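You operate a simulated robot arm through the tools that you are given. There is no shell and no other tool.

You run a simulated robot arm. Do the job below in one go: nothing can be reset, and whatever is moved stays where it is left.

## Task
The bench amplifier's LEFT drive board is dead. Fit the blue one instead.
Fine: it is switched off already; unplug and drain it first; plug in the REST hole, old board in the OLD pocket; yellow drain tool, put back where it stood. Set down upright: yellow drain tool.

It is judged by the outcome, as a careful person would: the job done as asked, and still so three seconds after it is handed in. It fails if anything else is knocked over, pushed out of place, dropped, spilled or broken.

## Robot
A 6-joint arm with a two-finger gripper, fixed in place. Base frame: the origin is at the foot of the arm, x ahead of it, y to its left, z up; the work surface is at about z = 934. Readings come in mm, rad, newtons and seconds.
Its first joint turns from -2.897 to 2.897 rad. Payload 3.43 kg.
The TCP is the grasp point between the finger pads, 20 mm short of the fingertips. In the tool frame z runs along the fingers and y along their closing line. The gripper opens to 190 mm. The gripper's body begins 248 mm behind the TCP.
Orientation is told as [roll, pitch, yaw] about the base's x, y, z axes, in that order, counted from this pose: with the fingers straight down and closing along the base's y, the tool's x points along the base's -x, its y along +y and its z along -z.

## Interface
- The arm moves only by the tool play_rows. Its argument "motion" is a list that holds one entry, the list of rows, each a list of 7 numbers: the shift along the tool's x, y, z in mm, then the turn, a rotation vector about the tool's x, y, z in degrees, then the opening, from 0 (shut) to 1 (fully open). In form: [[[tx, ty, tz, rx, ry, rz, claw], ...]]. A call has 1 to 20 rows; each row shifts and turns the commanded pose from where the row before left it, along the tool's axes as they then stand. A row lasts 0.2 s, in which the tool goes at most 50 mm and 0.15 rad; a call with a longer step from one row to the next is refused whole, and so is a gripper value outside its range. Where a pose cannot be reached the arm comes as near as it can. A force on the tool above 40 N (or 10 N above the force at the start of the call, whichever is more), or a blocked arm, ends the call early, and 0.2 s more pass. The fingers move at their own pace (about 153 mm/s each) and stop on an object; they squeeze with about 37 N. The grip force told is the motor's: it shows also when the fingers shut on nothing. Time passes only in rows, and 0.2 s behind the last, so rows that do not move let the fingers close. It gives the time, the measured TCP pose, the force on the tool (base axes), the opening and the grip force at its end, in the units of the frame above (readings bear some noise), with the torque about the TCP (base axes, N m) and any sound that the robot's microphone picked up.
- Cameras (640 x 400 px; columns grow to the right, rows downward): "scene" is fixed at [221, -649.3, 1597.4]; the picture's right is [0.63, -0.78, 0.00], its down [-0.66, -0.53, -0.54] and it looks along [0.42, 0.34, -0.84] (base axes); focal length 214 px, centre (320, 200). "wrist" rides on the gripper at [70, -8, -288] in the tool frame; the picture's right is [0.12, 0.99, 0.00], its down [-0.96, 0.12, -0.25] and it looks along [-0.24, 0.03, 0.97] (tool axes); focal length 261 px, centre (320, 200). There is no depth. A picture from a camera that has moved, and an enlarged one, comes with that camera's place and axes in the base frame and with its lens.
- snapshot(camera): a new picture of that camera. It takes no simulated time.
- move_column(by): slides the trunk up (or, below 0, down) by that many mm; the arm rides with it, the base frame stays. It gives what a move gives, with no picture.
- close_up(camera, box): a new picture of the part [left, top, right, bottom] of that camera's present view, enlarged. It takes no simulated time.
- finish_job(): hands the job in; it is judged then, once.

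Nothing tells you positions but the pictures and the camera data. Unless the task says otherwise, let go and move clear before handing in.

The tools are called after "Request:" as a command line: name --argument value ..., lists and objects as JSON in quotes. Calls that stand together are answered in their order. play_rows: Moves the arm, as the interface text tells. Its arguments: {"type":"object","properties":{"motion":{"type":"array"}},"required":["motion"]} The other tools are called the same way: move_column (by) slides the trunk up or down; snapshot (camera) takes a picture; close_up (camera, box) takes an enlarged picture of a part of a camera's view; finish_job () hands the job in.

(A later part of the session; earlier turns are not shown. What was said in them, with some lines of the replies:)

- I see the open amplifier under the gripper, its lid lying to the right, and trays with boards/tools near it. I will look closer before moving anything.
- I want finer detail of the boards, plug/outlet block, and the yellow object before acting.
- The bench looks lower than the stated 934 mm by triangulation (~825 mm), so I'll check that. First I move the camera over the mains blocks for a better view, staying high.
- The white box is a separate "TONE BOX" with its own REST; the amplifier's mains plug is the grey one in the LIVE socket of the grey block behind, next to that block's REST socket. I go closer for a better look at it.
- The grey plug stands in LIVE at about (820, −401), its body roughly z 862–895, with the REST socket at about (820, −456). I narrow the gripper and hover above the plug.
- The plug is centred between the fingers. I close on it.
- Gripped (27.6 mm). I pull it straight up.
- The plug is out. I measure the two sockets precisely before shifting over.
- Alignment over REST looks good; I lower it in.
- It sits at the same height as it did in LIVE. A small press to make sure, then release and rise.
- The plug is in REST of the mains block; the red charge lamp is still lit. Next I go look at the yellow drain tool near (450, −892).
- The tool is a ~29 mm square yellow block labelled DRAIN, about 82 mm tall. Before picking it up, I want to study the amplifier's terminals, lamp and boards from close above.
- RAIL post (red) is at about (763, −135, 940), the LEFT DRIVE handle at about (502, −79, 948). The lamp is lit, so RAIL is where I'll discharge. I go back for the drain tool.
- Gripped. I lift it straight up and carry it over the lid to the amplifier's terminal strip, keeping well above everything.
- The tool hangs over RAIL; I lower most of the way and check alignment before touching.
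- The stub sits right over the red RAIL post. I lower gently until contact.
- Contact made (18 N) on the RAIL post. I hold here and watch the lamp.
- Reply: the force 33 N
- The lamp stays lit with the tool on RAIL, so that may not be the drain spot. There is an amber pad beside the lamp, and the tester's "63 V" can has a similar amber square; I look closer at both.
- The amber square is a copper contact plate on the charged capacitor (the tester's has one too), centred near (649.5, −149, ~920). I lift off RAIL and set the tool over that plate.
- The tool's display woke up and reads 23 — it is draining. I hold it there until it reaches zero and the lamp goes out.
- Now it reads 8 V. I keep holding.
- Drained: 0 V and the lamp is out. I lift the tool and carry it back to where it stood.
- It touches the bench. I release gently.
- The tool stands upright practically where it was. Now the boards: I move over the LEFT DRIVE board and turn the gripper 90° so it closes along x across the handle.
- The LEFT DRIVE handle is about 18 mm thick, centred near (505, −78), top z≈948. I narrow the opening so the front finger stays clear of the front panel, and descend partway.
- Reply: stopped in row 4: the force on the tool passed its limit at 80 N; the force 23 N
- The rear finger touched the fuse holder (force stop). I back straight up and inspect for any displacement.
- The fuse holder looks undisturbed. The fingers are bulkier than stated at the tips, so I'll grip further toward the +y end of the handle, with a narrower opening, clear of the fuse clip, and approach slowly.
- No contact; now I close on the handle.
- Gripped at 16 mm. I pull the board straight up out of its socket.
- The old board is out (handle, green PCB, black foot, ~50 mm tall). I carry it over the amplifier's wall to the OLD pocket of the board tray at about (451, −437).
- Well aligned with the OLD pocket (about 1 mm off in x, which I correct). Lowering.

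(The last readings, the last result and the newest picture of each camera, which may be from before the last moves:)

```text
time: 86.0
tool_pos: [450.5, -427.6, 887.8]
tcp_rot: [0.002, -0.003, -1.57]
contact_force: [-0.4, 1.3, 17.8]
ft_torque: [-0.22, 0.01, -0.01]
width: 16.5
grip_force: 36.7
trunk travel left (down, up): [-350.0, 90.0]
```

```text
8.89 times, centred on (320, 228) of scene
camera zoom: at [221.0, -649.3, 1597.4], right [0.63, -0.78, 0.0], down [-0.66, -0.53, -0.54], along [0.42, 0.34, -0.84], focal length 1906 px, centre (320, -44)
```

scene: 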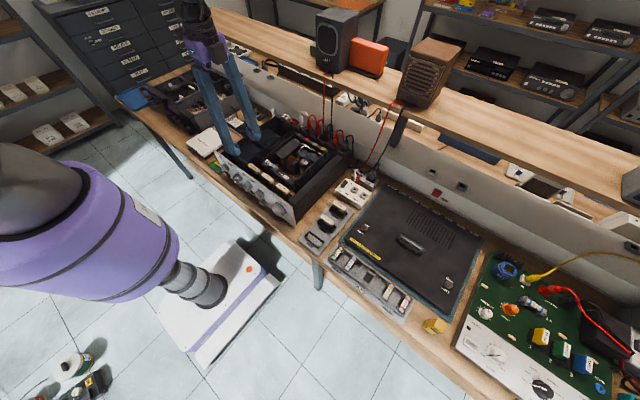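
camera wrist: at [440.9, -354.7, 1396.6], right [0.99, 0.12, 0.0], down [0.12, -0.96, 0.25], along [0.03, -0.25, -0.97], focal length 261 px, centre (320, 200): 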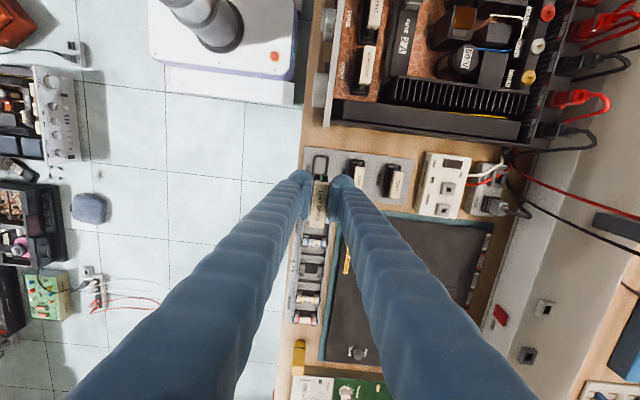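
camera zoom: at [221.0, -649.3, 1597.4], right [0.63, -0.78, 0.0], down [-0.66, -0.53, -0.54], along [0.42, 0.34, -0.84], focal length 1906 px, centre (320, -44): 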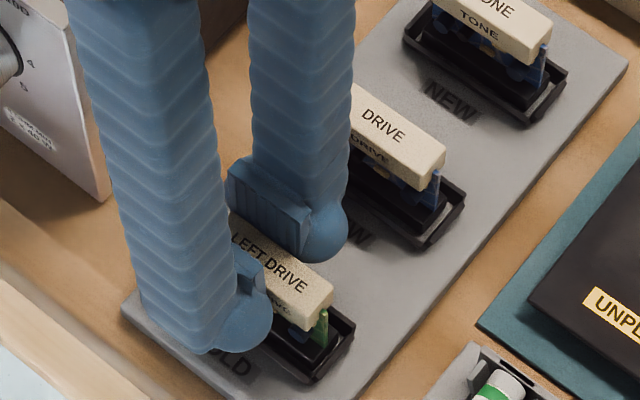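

Seated in the OLD pocket (17 N, at the board's own centre). I release and rise.

Request:
play_rows --motion '[[[0, 0, -0.5, 0, 0, 0, 0], [0, 0, 0, 0, 0, 0, 0.12], [0, 0, 0, 0, 0, 0, 0.16], [0, 0, 0, 0, 0, 0, 0.16], [0, 0, -15, 0, 0, 0, 0.16], [0, 0, -30, 0, 0, 0, 0.16], [0, 0, -40, 0, 0, 0, 0.16], [0, 0, -30, 0, 0, 0, 0.16], [0, 0, 0, 0, 0, 0, 0.16]]]'

Request:
close_up --camera "wrist" --box '[260, 130, 380, 230]'

Request:
close_up --camera "scene" --box '[295, 205, 345, 250]'

```text
time: 88.0
tool_pos: [450.5, -426.2, 1002.2]
tcp_rot: [0.001, 0.0, -1.569]
contact_force: [-0.6, 0.1, -0.5]
ft_torque: [0.0, 0.03, -0.03]
width: 30.5
grip_force: 0.1
trunk travel left (down, up): [-350.0, 90.0]
```

```text
4.00 times, centred on (320, 180) of wrist
camera zoom: at [442.6, -355.5, 1290.7], right [0.99, 0.12, 0.0], down [0.12, -0.96, 0.25], along [0.03, -0.25, -0.97], focal length 1043 px, centre (320, 280)
```

zoom: 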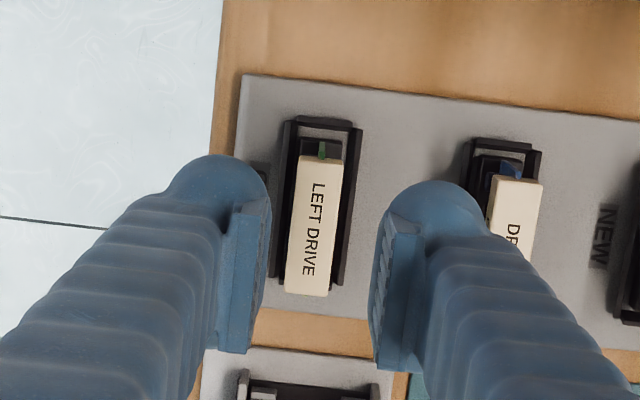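

```text
8.89 times, centred on (320, 228) of scene
camera zoom: at [221.0, -649.3, 1597.4], right [0.63, -0.78, 0.0], down [-0.66, -0.53, -0.54], along [0.42, 0.34, -0.84], focal length 1906 px, centre (320, -44)
```

zoom: 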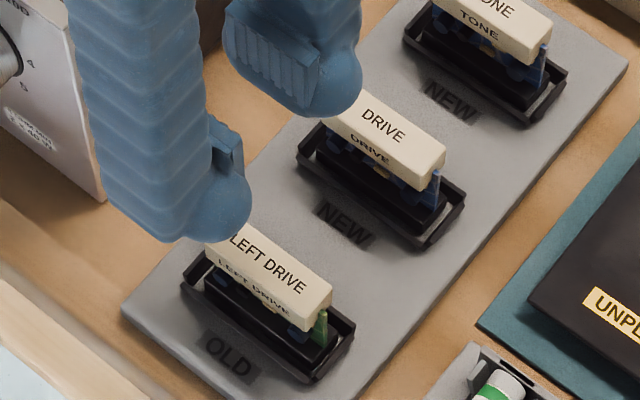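

The old board sits in OLD exactly like the spares in their pockets. Next the blue-PCB NEW DRIVE board, one pocket further in x.

Request:
play_rows --motion '[[[0, 40, 0, 0, 0, 0, 0.16], [0, 40, 0, 0, 0, 0, 0.16], [0, 0, 0, 0, 0, 0, 0.16], [0, 0, 0, 0, 0, 0, 0.16]]]'

Request:
close_up --camera "wrist" --box '[260, 130, 380, 230]'

Request:
close_up --camera "scene" --box '[295, 195, 345, 245]'

```text
time: 89.0
tool_pos: [529.5, -428.6, 1002.5]
tcp_rot: [0.001, 0.0, -1.568]
contact_force: [0.1, -0.4, 0.7]
ft_torque: [-0.04, 0.0, 0.01]
width: 30.3
grip_force: 0.1
trunk travel left (down, up): [-350.0, 90.0]
```

```text
4.00 times, centred on (320, 180) of wrist
camera zoom: at [522.5, -356.6, 1290.2], right [0.99, 0.12, 0.0], down [0.12, -0.96, 0.25], along [0.03, -0.25, -0.97], focal length 1043 px, centre (320, 280)
```

zoom: 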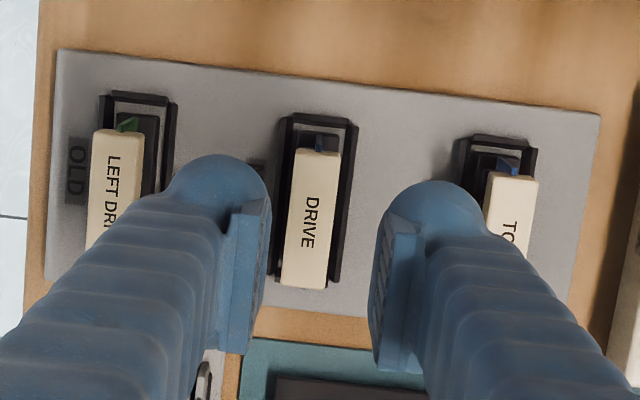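

```text
8.00 times, centred on (320, 220) of scene
camera zoom: at [221.0, -649.3, 1597.4], right [0.63, -0.78, 0.0], down [-0.66, -0.53, -0.54], along [0.42, 0.34, -0.84], focal length 1716 px, centre (320, 40)
```

zoom: 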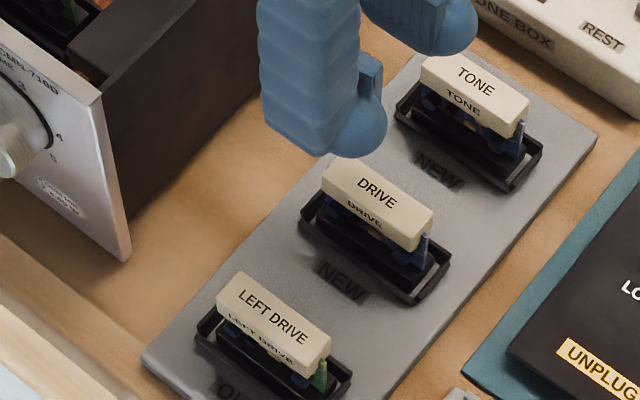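

Request:
play_rows --motion '[[[2.4, -0.8, 20, 0, 0, 0, 0.16], [0, 0, 35, 0, 0, 0, 0.16], [0, 0, 25, 0, 0, 0, 0.16], [0, 0, 15, 0, 0, 0, 0.16], [0, 0, 0, 0, 0, 0, 0.16]]]'

Request:
close_up --camera "wrist" --box '[260, 130, 380, 230]'

Request:
close_up --camera "scene" --box '[295, 195, 345, 245]'

```text
time: 90.2
tool_pos: [528.8, -426.6, 905.5]
tcp_rot: [0.001, 0.001, -1.57]
contact_force: [0.9, 0.1, -0.3]
ft_torque: [0.0, -0.01, -0.03]
width: 30.2
grip_force: 0.2
trunk travel left (down, up): [-350.0, 90.0]
```

```text
4.00 times, centred on (320, 180) of wrist
camera zoom: at [520.8, -354.8, 1196.2], right [0.99, 0.12, 0.0], down [0.12, -0.96, 0.25], along [0.03, -0.25, -0.97], focal length 1043 px, centre (320, 280)
```

zoom: 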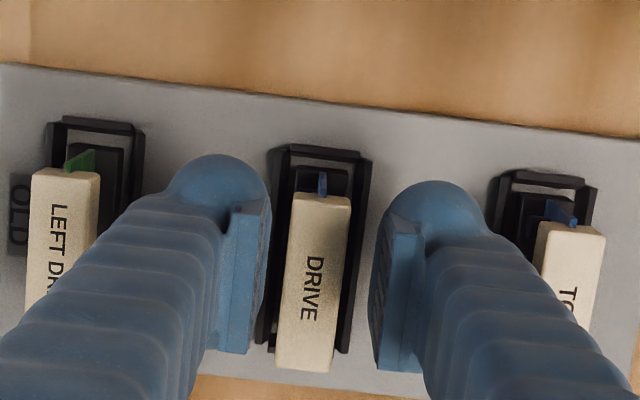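

```text
8.00 times, centred on (320, 220) of scene
camera zoom: at [221.0, -649.3, 1597.4], right [0.63, -0.78, 0.0], down [-0.66, -0.53, -0.54], along [0.42, 0.34, -0.84], focal length 1716 px, centre (320, 40)
```

zoom: 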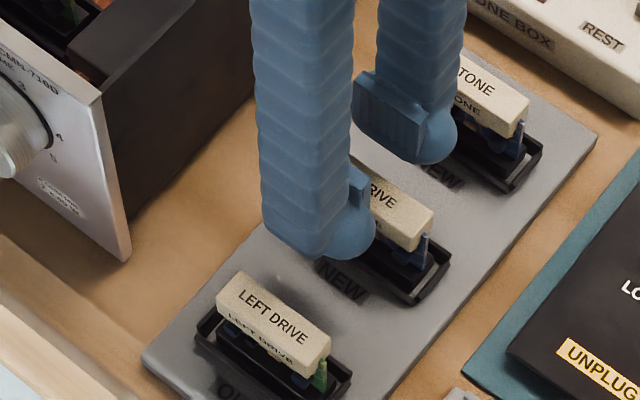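

Request:
play_rows --motion '[[[0, 0, 9, 0, 0, 0, 0.16], [0, 0, 6, 0, 0, 0, 0.16], [0, 0, 3, 0, 0, 0, 0.16], [0, 0, 0, 0, 0, 0, 0.16]]]'

Request:
close_up --camera "wrist" --box '[260, 130, 380, 230]'

```text
time: 91.2
tool_pos: [529.7, -426.6, 888.3]
tcp_rot: [0.002, 0.0, -1.57]
contact_force: [-0.3, -0.6, 0.2]
ft_torque: [-0.01, 0.0, 0.0]
width: 30.5
grip_force: 0.1
trunk travel left (down, up): [-350.0, 90.0]
```

```text
4.00 times, centred on (320, 180) of wrist
camera zoom: at [520.9, -354.3, 1177.9], right [0.99, 0.12, 0.0], down [0.12, -0.96, 0.25], along [0.03, -0.25, -0.97], focal length 1043 px, centre (320, 280)
```

zoom: 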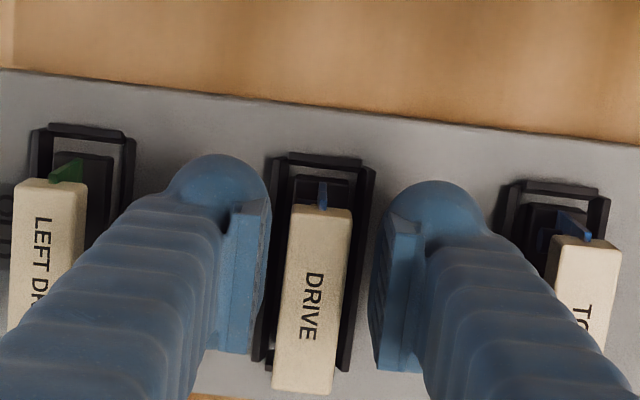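

Request:
play_rows --motion '[[[0, 0, 0, 0, 0, 0, 0.1], [0, 0, 0, 0, 0, 0, 0.0], [0, 0, 0, 0, 0, 0, 0.0], [0, 0, 0, 0, 0, 0, 0.0]]]'

Request:
close_up --camera "wrist" --box '[260, 130, 380, 230]'

```text
time: 92.2
tool_pos: [529.4, -425.5, 888.9]
tcp_rot: [0.001, 0.0, -1.569]
contact_force: [-1.0, -0.1, -0.3]
ft_torque: [-0.03, -0.03, -0.01]
width: 16.4
grip_force: 37.2
trunk travel left (down, up): [-350.0, 90.0]
```

```text
4.00 times, centred on (320, 180) of wrist
camera zoom: at [520.9, -354.2, 1177.9], right [0.99, 0.12, 0.0], down [0.12, -0.96, 0.25], along [0.03, -0.25, -0.97], focal length 1043 px, centre (320, 280)
```

zoom: 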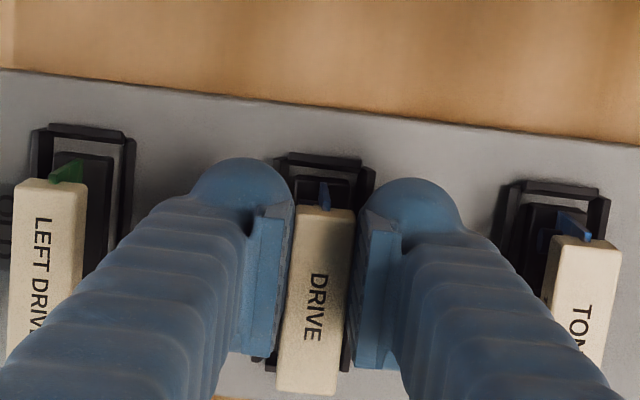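

Gripped the same way as the old one. I lift it clear and carry it back to the LEFT socket.

Request:
play_rows --motion '[[[0, 0, -5, 0, 0, 0, 0], [0, 0, -15, 0, 0, 0, 0], [0, 0, -30, 0, 0, 0, 0], [0, 0, -40, 0, 0, 0, 0], [0, 0, -45, 0, 0, 0, 0], [0, 0, -45, 0, 0, 0, 0], [0, 0, -40, 0, 0, 0, 0], [0, 0, 0, 0, 0, 0, 0]]]'

Request:
close_up --camera "scene" --box '[270, 150, 370, 260]'

```text
time: 94.0
tool_pos: [529.8, -425.2, 1110.2]
tcp_rot: [0.0, 0.0, -1.568]
contact_force: [0.3, 0.5, -0.7]
ft_torque: [0.01, 0.07, -0.02]
width: 16.3
grip_force: 37.1
trunk travel left (down, up): [-350.0, 90.0]
```

```text
3.64 times, centred on (320, 205) of scene
camera zoom: at [221.0, -649.3, 1597.4], right [0.63, -0.78, 0.0], down [-0.66, -0.53, -0.54], along [0.42, 0.34, -0.84], focal length 780 px, centre (320, 182)
```

zoom: 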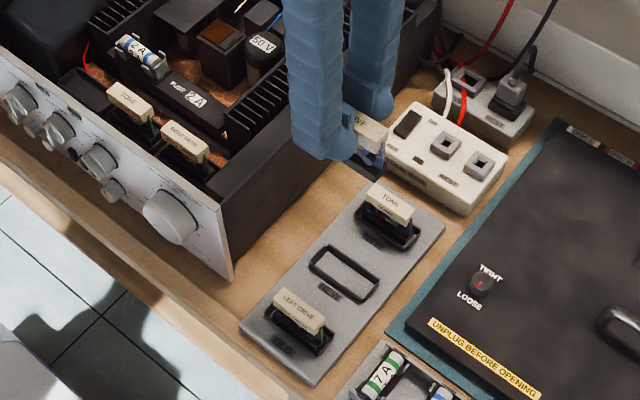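

Request:
play_rows --motion '[[[44.7, -3.15, 0, 0, 0, 0, 0], [44.7, -3.15, 0, 0, 0, 0, 0], [44.7, -3.15, 0, 0, 0, 0, 0], [44.7, -3.15, 0, 0, 0, 0, 0], [44.7, -3.15, 0, 0, 0, 0, 0], [44.7, -3.15, 0, 0, 0, 0, 0], [44.7, -3.15, 0, 0, 0, 0, 0], [44.7, -3.15, 0, 0, 0, 0, 0], [0, 0, 0, 0, 0, 0, 0], [0, 0, 0, 0, 0, 0, 0]]]'

Request:
snapshot --camera "wrist"

Request:
close_up --camera "wrist" --box '[260, 130, 380, 230]'

Request:
close_up --camera "scene" --box '[230, 100, 290, 190]'

```text
time: 96.2
tool_pos: [507.0, -67.0, 1108.9]
tcp_rot: [0.002, -0.001, -1.569]
contact_force: [0.5, -1.1, -0.6]
ft_torque: [0.11, -0.01, 0.0]
width: 16.4
grip_force: 37.7
trunk travel left (down, up): [-350.0, 90.0]
```

```text
taken
camera wrist: at [497.7, 3.9, 1398.4], right [0.99, 0.12, 0.0], down [0.12, -0.96, 0.25], along [0.03, -0.25, -0.97], focal length 261 px, centre (320, 200)
```

wrist: 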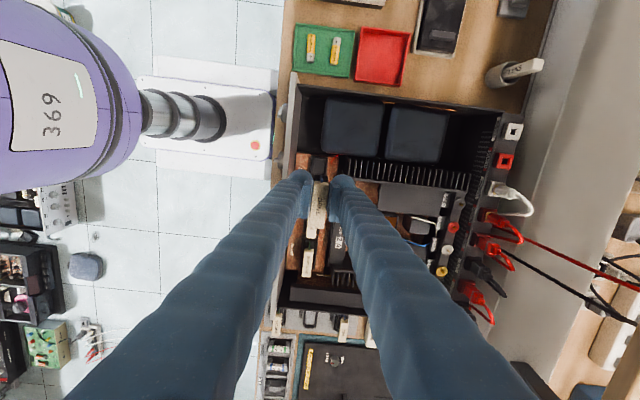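

```text
4.00 times, centred on (320, 180) of wrist
camera zoom: at [497.7, 3.9, 1398.4], right [0.99, 0.12, 0.0], down [0.12, -0.96, 0.25], along [0.03, -0.25, -0.97], focal length 1043 px, centre (320, 280)
```

zoom: 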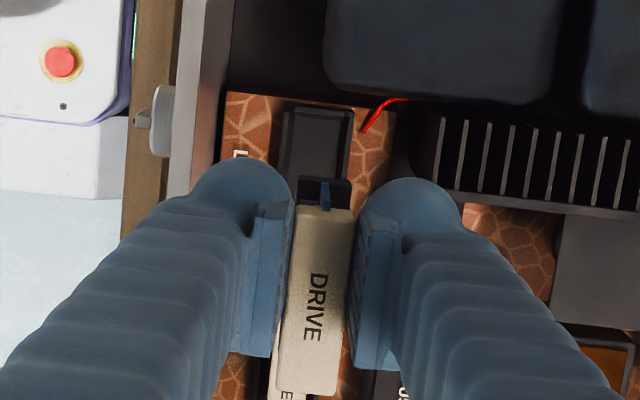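

```text
4.44 times, centred on (260, 145) of scene
camera zoom: at [221.0, -649.3, 1597.4], right [0.63, -0.78, 0.0], down [-0.66, -0.53, -0.54], along [0.42, 0.34, -0.84], focal length 953 px, centre (587, 444)
```

zoom: 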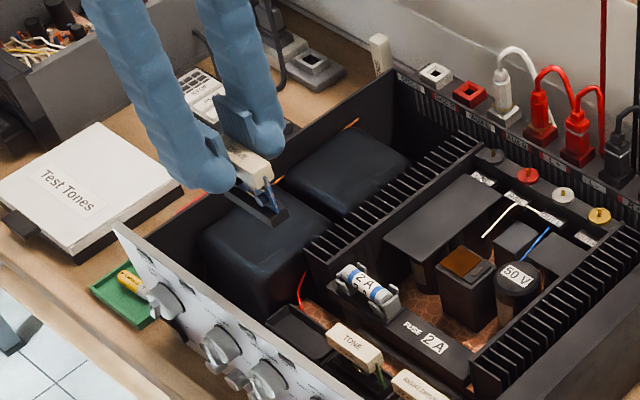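

Request:
close_up --camera "scene" --box '[240, 110, 280, 150]'

Request:
close_up --camera "scene" --box '[245, 150, 285, 185]'

```text
10.00 times, centred on (260, 130) of scene
camera zoom: at [221.0, -649.3, 1597.4], right [0.63, -0.78, 0.0], down [-0.66, -0.53, -0.54], along [0.42, 0.34, -0.84], focal length 2145 px, centre (920, 900)
```

zoom: 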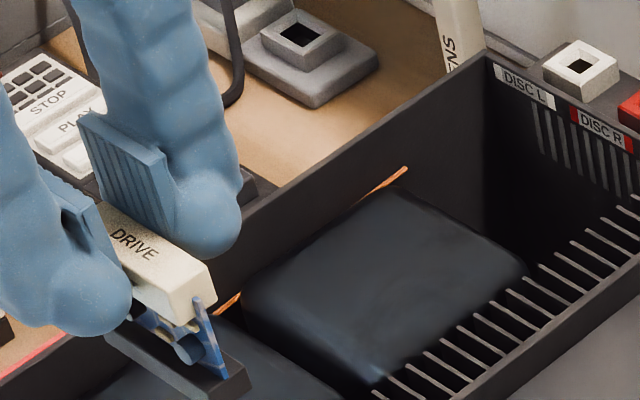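

```text
11.43 times, centred on (265, 168) of scene
camera zoom: at [221.0, -649.3, 1597.4], right [0.63, -0.78, 0.0], down [-0.66, -0.53, -0.54], along [0.42, 0.34, -0.84], focal length 2451 px, centre (949, 571)
```

zoom: 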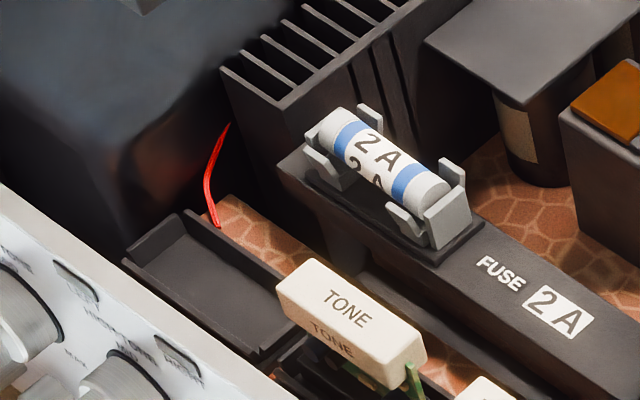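

Request:
play_rows --motion '[[[0, 0, 30, 0, 0, 0, 0], [0, 0, 35, 0, 0, 0, 0], [0, 0, 25, 0, 0, 0, 0], [0, 0, 0, 0, 0, 0, 0], [0, 0, 0, 0, 0, 0, 0]]]'

Request:
close_up --camera "wrist" --box '[260, 130, 380, 230]'

Request:
close_up --camera "scene" --box '[235, 130, 285, 185]'

```text
time: 97.4
tool_pos: [503.1, -66.9, 1018.2]
tcp_rot: [-0.001, -0.001, -1.568]
contact_force: [0.5, -0.9, 0.6]
ft_torque: [-0.01, 0.0, 0.0]
width: 16.5
grip_force: 37.1
trunk travel left (down, up): [-350.0, 90.0]
```

```text
4.00 times, centred on (320, 180) of wrist
camera zoom: at [495.8, 3.9, 1307.3], right [0.99, 0.12, 0.0], down [0.12, -0.96, 0.25], along [0.03, -0.25, -0.97], focal length 1043 px, centre (320, 280)
```

zoom: 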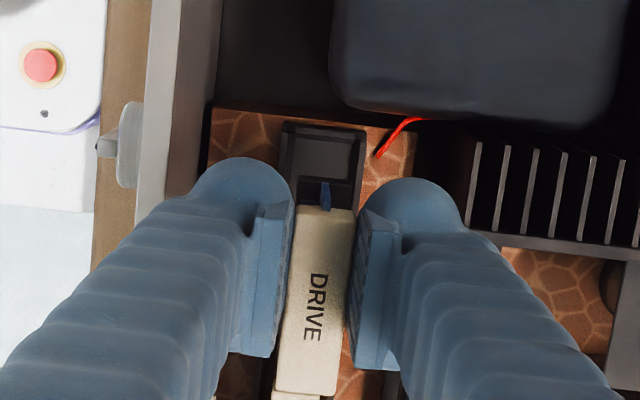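

```text
7.27 times, centred on (260, 158) of scene
camera zoom: at [221.0, -649.3, 1597.4], right [0.63, -0.78, 0.0], down [-0.66, -0.53, -0.54], along [0.42, 0.34, -0.84], focal length 1560 px, centre (756, 509)
```

zoom: 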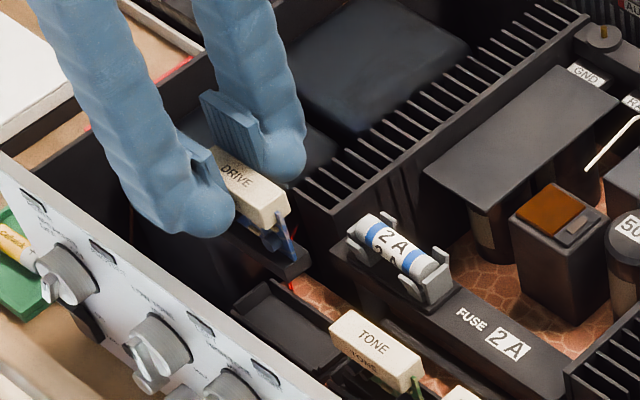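

Aligned over the LEFT socket to within about a millimetre. I lower in stages.

Request:
play_rows --motion '[[[0.6, -0.4, 15, 0, 0, 0, 0], [0, 0, 15, 0, 0, 0, 0], [0, 0, 12, 0, 0, 0, 0], [0, 0, 8, 0, 0, 0, 0], [0, 0, 0, 0, 0, 0, 0]]]'

Request:
close_up --camera "wrist" --box '[260, 130, 380, 230]'

Request:
close_up --camera "scene" --box '[235, 140, 285, 185]'

```text
time: 98.6
tool_pos: [503.2, -64.3, 969.0]
tcp_rot: [-0.001, 0.001, -1.569]
contact_force: [0.0, 0.2, 0.6]
ft_torque: [0.03, 0.0, -0.03]
width: 16.6
grip_force: 37.2
trunk travel left (down, up): [-350.0, 90.0]
```

```text
4.00 times, centred on (320, 180) of wrist
camera zoom: at [495.3, 5.2, 1258.1], right [0.99, 0.12, 0.0], down [0.12, -0.96, 0.25], along [0.03, -0.25, -0.97], focal length 1043 px, centre (320, 280)
```

zoom: 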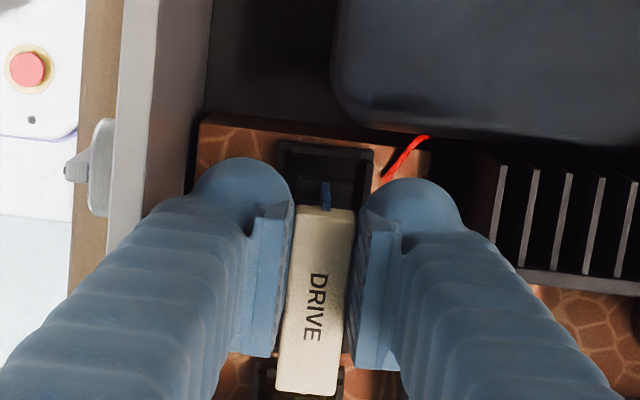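

```text
8.89 times, centred on (260, 162) of scene
camera zoom: at [221.0, -649.3, 1597.4], right [0.63, -0.78, 0.0], down [-0.66, -0.53, -0.54], along [0.42, 0.34, -0.84], focal length 1906 px, centre (853, 533)
```

zoom: 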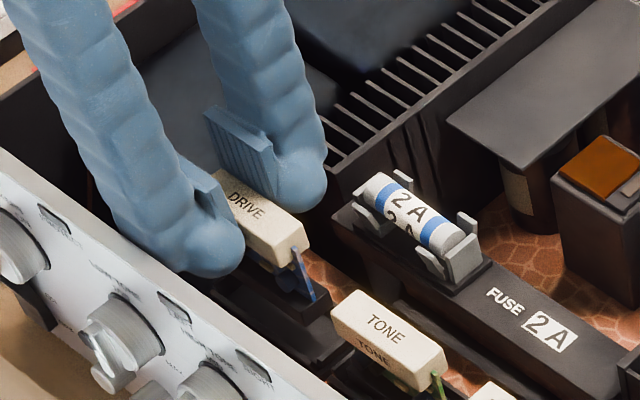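

Request:
play_rows --motion '[[[0, 0, 6, 0, 0, 0, 0], [0, 0, 4, 0, 0, 0, 0], [0, 0, 3, 0, 0, 0, 0], [0, 0, 0, 0, 0, 0, 0]]]'

Request:
close_up --camera "scene" --box '[235, 140, 285, 185]'

```text
time: 99.6
tool_pos: [502.7, -67.5, 955.1]
tcp_rot: [0.0, 0.002, -1.57]
contact_force: [-0.3, 0.3, -1.5]
ft_torque: [0.0, 0.04, 0.01]
width: 16.4
grip_force: 37.6
trunk travel left (down, up): [-350.0, 90.0]
```

```text
8.89 times, centred on (260, 162) of scene
camera zoom: at [221.0, -649.3, 1597.4], right [0.63, -0.78, 0.0], down [-0.66, -0.53, -0.54], along [0.42, 0.34, -0.84], focal length 1906 px, centre (853, 533)
```

zoom: 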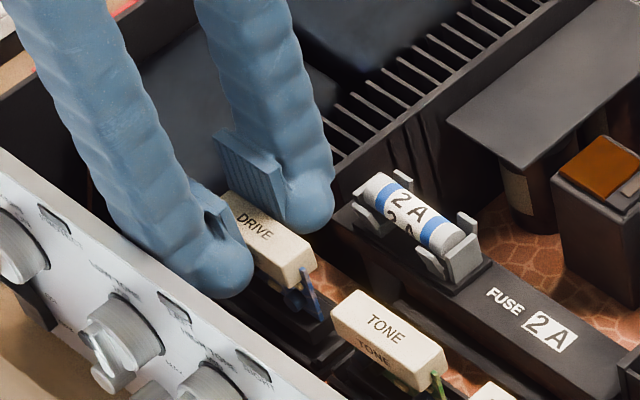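

Request:
play_rows --motion '[[[0, 0, 3, 0, 0, 0, 0], [0, 0, 2, 0, 0, 0, 0], [0, 0, 2, 0, 0, 0, 0], [0, 0, 0, 0, 0, 0, 0]]]'

Request:
play_rows --motion '[[[0, 0, 1, 0, 0, 0, 0], [0, 0, 1, 0, 0, 0, 0], [0, 0, 0, 0, 0, 0, 0]]]'

Request:
close_up --camera "scene" --box '[235, 140, 285, 185]'

```text
time: 100.6
tool_pos: [502.3, -67.2, 947.7]
tcp_rot: [0.003, -0.001, -1.569]
contact_force: [0.1, 0.2, -0.7]
ft_torque: [-0.01, -0.01, -0.03]
width: 16.4
grip_force: 37.0
trunk travel left (down, up): [-350.0, 90.0]
```

```text
time: 101.4
tool_pos: [502.9, -65.7, 946.9]
tcp_rot: [0.0, 0.0, -1.568]
contact_force: [-0.1, 0.7, -0.6]
ft_torque: [0.0, 0.02, -0.04]
width: 16.1
grip_force: 36.6
trunk travel left (down, up): [-350.0, 90.0]
```

```text
8.89 times, centred on (260, 162) of scene
camera zoom: at [221.0, -649.3, 1597.4], right [0.63, -0.78, 0.0], down [-0.66, -0.53, -0.54], along [0.42, 0.34, -0.84], focal length 1906 px, centre (853, 533)
```

zoom: 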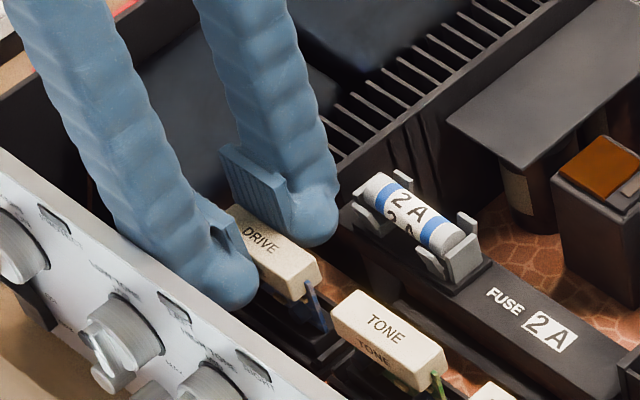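

Request:
play_rows --motion '[[[0, 0, 1, 0, 0, 0, 0], [0, 0, 0.5, 0, 0, 0, 0], [0, 0, 0, 0, 0, 0, 0], [0, 0, 0, 0, 0, 0, 0]]]'

```text
time: 102.4
tool_pos: [502.8, -66.9, 946.5]
tcp_rot: [0.003, 0.0, -1.569]
contact_force: [-0.4, 3.0, 33.1]
ft_torque: [-0.07, -0.01, -0.01]
width: 16.4
grip_force: 36.6
trunk travel left (down, up): [-350.0, 90.0]
```

Seated firmly (33 N at the original height). I ease off, release, and rise clear.

Request:
play_rows --motion '[[[0, 0, -1.2, 0, 0, 0, 0], [0, 0, 0, 0, 0, 0, 0.12], [0, 0, 0, 0, 0, 0, 0.147], [0, 0, 0, 0, 0, 0, 0.147], [0, 0, -10, 0, 0, 0, 0.147], [0, 0, -20, 0, 0, 0, 0.147], [0, 0, -35, 0, 0, 0, 0.147], [0, 0, -40, 0, 0, 0, 0.147], [0, 0, -40, 0, 0, 0, 0.147], [0, 0, 0, 0, 0, 0, 0.147]]]'

Request:
close_up --camera "wrist" --box '[250, 110, 390, 250]'

Request:
close_up --camera "scene" --box '[235, 140, 285, 185]'

Request:
snapshot --camera "scene"

```text
time: 104.6
tool_pos: [505.3, -66.2, 1088.2]
tcp_rot: [0.002, 0.0, -1.569]
contact_force: [0.9, -0.6, -0.4]
ft_torque: [-0.03, 0.08, 0.0]
width: 27.9
grip_force: 0.1
trunk travel left (down, up): [-350.0, 90.0]
```

```text
2.86 times, centred on (320, 180) of wrist
camera zoom: at [496.5, 4.1, 1378.7], right [0.99, 0.12, 0.0], down [0.12, -0.96, 0.25], along [0.03, -0.25, -0.97], focal length 745 px, centre (320, 257)
```

zoom: 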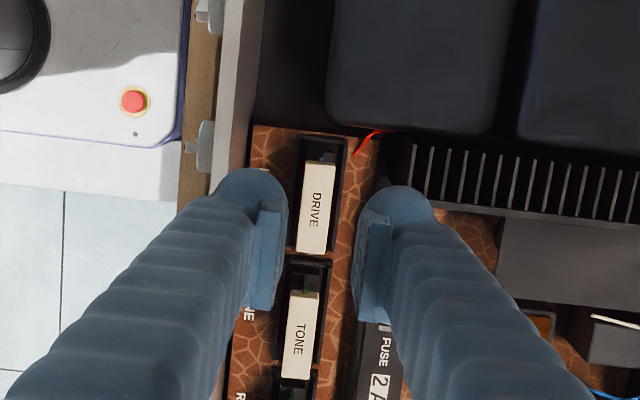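

```text
8.89 times, centred on (260, 162) of scene
camera zoom: at [221.0, -649.3, 1597.4], right [0.63, -0.78, 0.0], down [-0.66, -0.53, -0.54], along [0.42, 0.34, -0.84], focal length 1906 px, centre (853, 533)
```

zoom: 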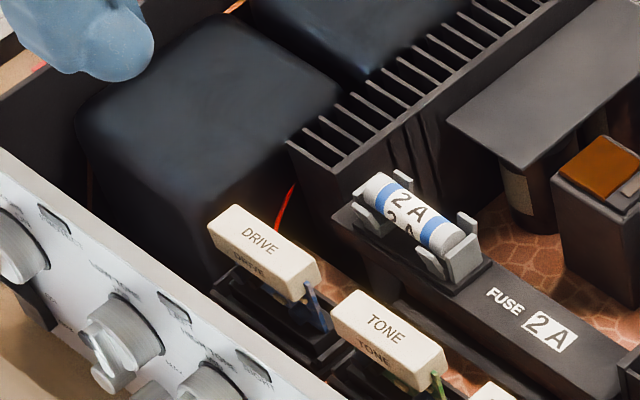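

```text
taken
```

scene: 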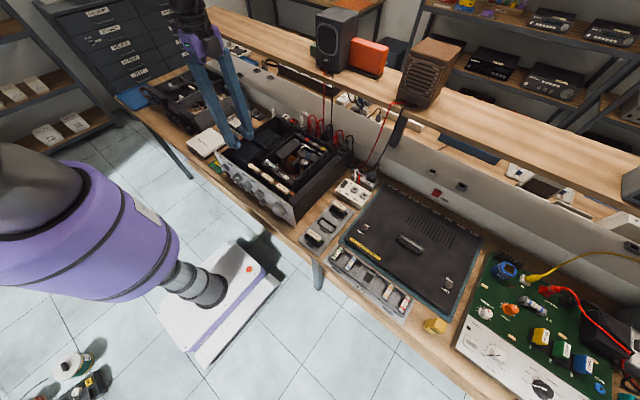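

The blue board sits where the old one was. A final check of all the places before handing in.

Request:
play_rows --motion '[[[0, 0, -40, 0, 0, 0, 0.3], [0, 0, -40, 0, 0, 0, 0.3], [0, 0, -30, 0, 0, 0, 0.3], [0, 0, 0, 0, 0, 0, 0.3]]]'

Request:
close_up --camera "scene" --box '[270, 130, 400, 260]'

Request:
close_up --camera "scene" --box '[340, 155, 400, 200]'

Request:
close_up --camera "scene" --box '[420, 310, 455, 340]'

Request:
close_up --camera "scene" --box '[200, 100, 360, 230]'

Request:
snapshot --camera "wrist"

```text
time: 105.6
tool_pos: [502.5, -67.9, 1200.7]
tcp_rot: [0.0, 0.001, -1.569]
contact_force: [1.6, 0.2, 0.3]
ft_torque: [-0.01, 0.03, 0.0]
width: 56.9
grip_force: 0.0
trunk travel left (down, up): [-350.0, 90.0]
```

```text
3.08 times, centred on (335, 195) of scene
camera zoom: at [221.0, -649.3, 1597.4], right [0.63, -0.78, 0.0], down [-0.66, -0.53, -0.54], along [0.42, 0.34, -0.84], focal length 660 px, centre (274, 215)
```

zoom: 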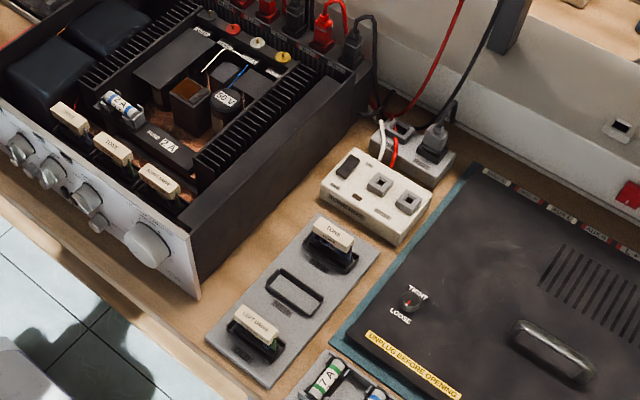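

```text
8.89 times, centred on (370, 178) of scene
camera zoom: at [221.0, -649.3, 1597.4], right [0.63, -0.78, 0.0], down [-0.66, -0.53, -0.54], along [0.42, 0.34, -0.84], focal length 1906 px, centre (-124, 400)
```

zoom: 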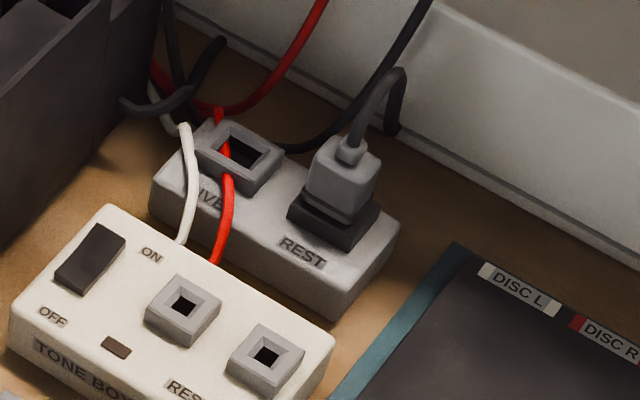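

```text
13.33 times, centred on (438, 325) of scene
camera zoom: at [221.0, -649.3, 1597.4], right [0.63, -0.78, 0.0], down [-0.66, -0.53, -0.54], along [0.42, 0.34, -0.84], focal length 2860 px, centre (-1247, -1467)
```

zoom: 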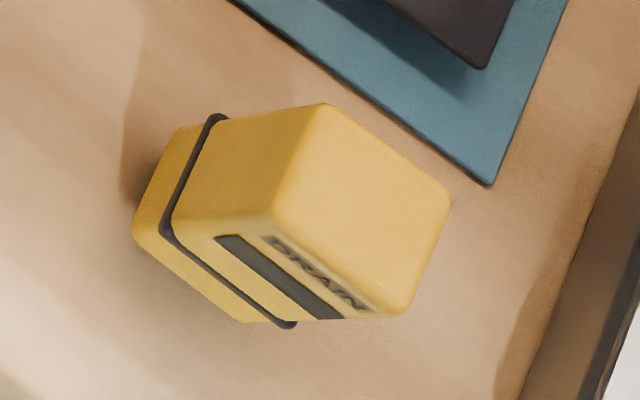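

```text
3.08 times, centred on (280, 165) of scene
camera zoom: at [221.0, -649.3, 1597.4], right [0.63, -0.78, 0.0], down [-0.66, -0.53, -0.54], along [0.42, 0.34, -0.84], focal length 660 px, centre (443, 308)
```

zoom: 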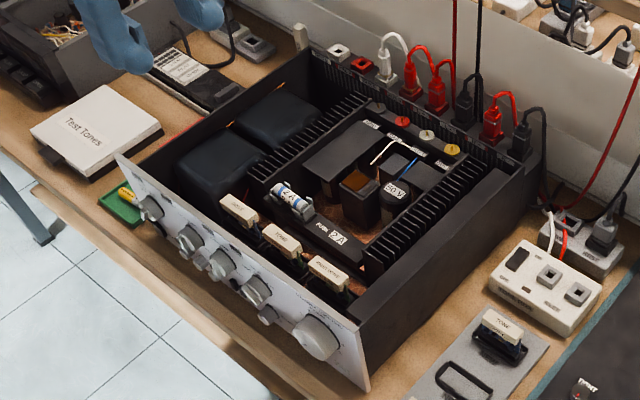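

```text
taken
camera wrist: at [495.7, 3.1, 1489.3], right [0.99, 0.12, 0.0], down [0.12, -0.96, 0.25], along [0.03, -0.25, -0.97], focal length 261 px, centre (320, 200)
```

wrist: 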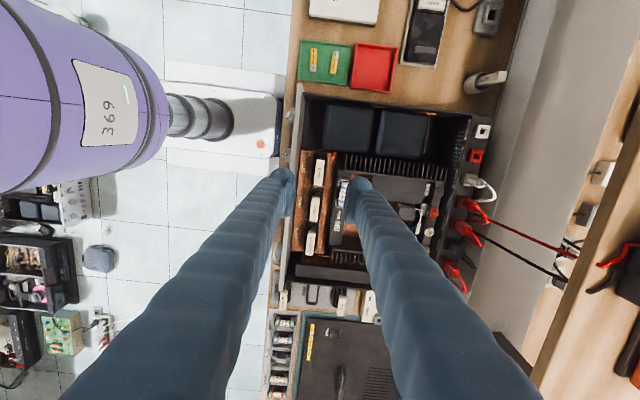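

The plug is in REST, the lamp is out, and the drain tool stands upright on its spot. The old board is in OLD, the blue DRIVE board is in LEFT, and everything else looks as it did at the start. The arm is clear, so I hand in.

Request:
finish_job

```text
The job is handed in.
```

The amplifier's LEFT drive board is swapped: the blue NEW DRIVE board is now seated in the LEFT socket. I've handed the job in, with the arm clear and the gripper open.

- **Unplugged:** The mains plug is out of LIVE and in the REST hole of the same grey mains block.
- **Drained:** I held the yellow tool on the copper plate beside the red charge lamp until it read 0 V and the lamp went out. I first tried it on the RAIL post for a few seconds. That drained nothing and left no visible mark.
- **Drain tool:** It is back upright, about 2–3 mm from its exact starting spot.
- **Old board:** It sits in the OLD pocket of the board tray, at the same depth as the spares.

While reaching for the old board, a gripper finger hit the amplifier's 2 A fuse holder, and the force peaked at about 80 N. The fuse and its clips look undisturbed in close-up pictures, but I could not test them electrically.
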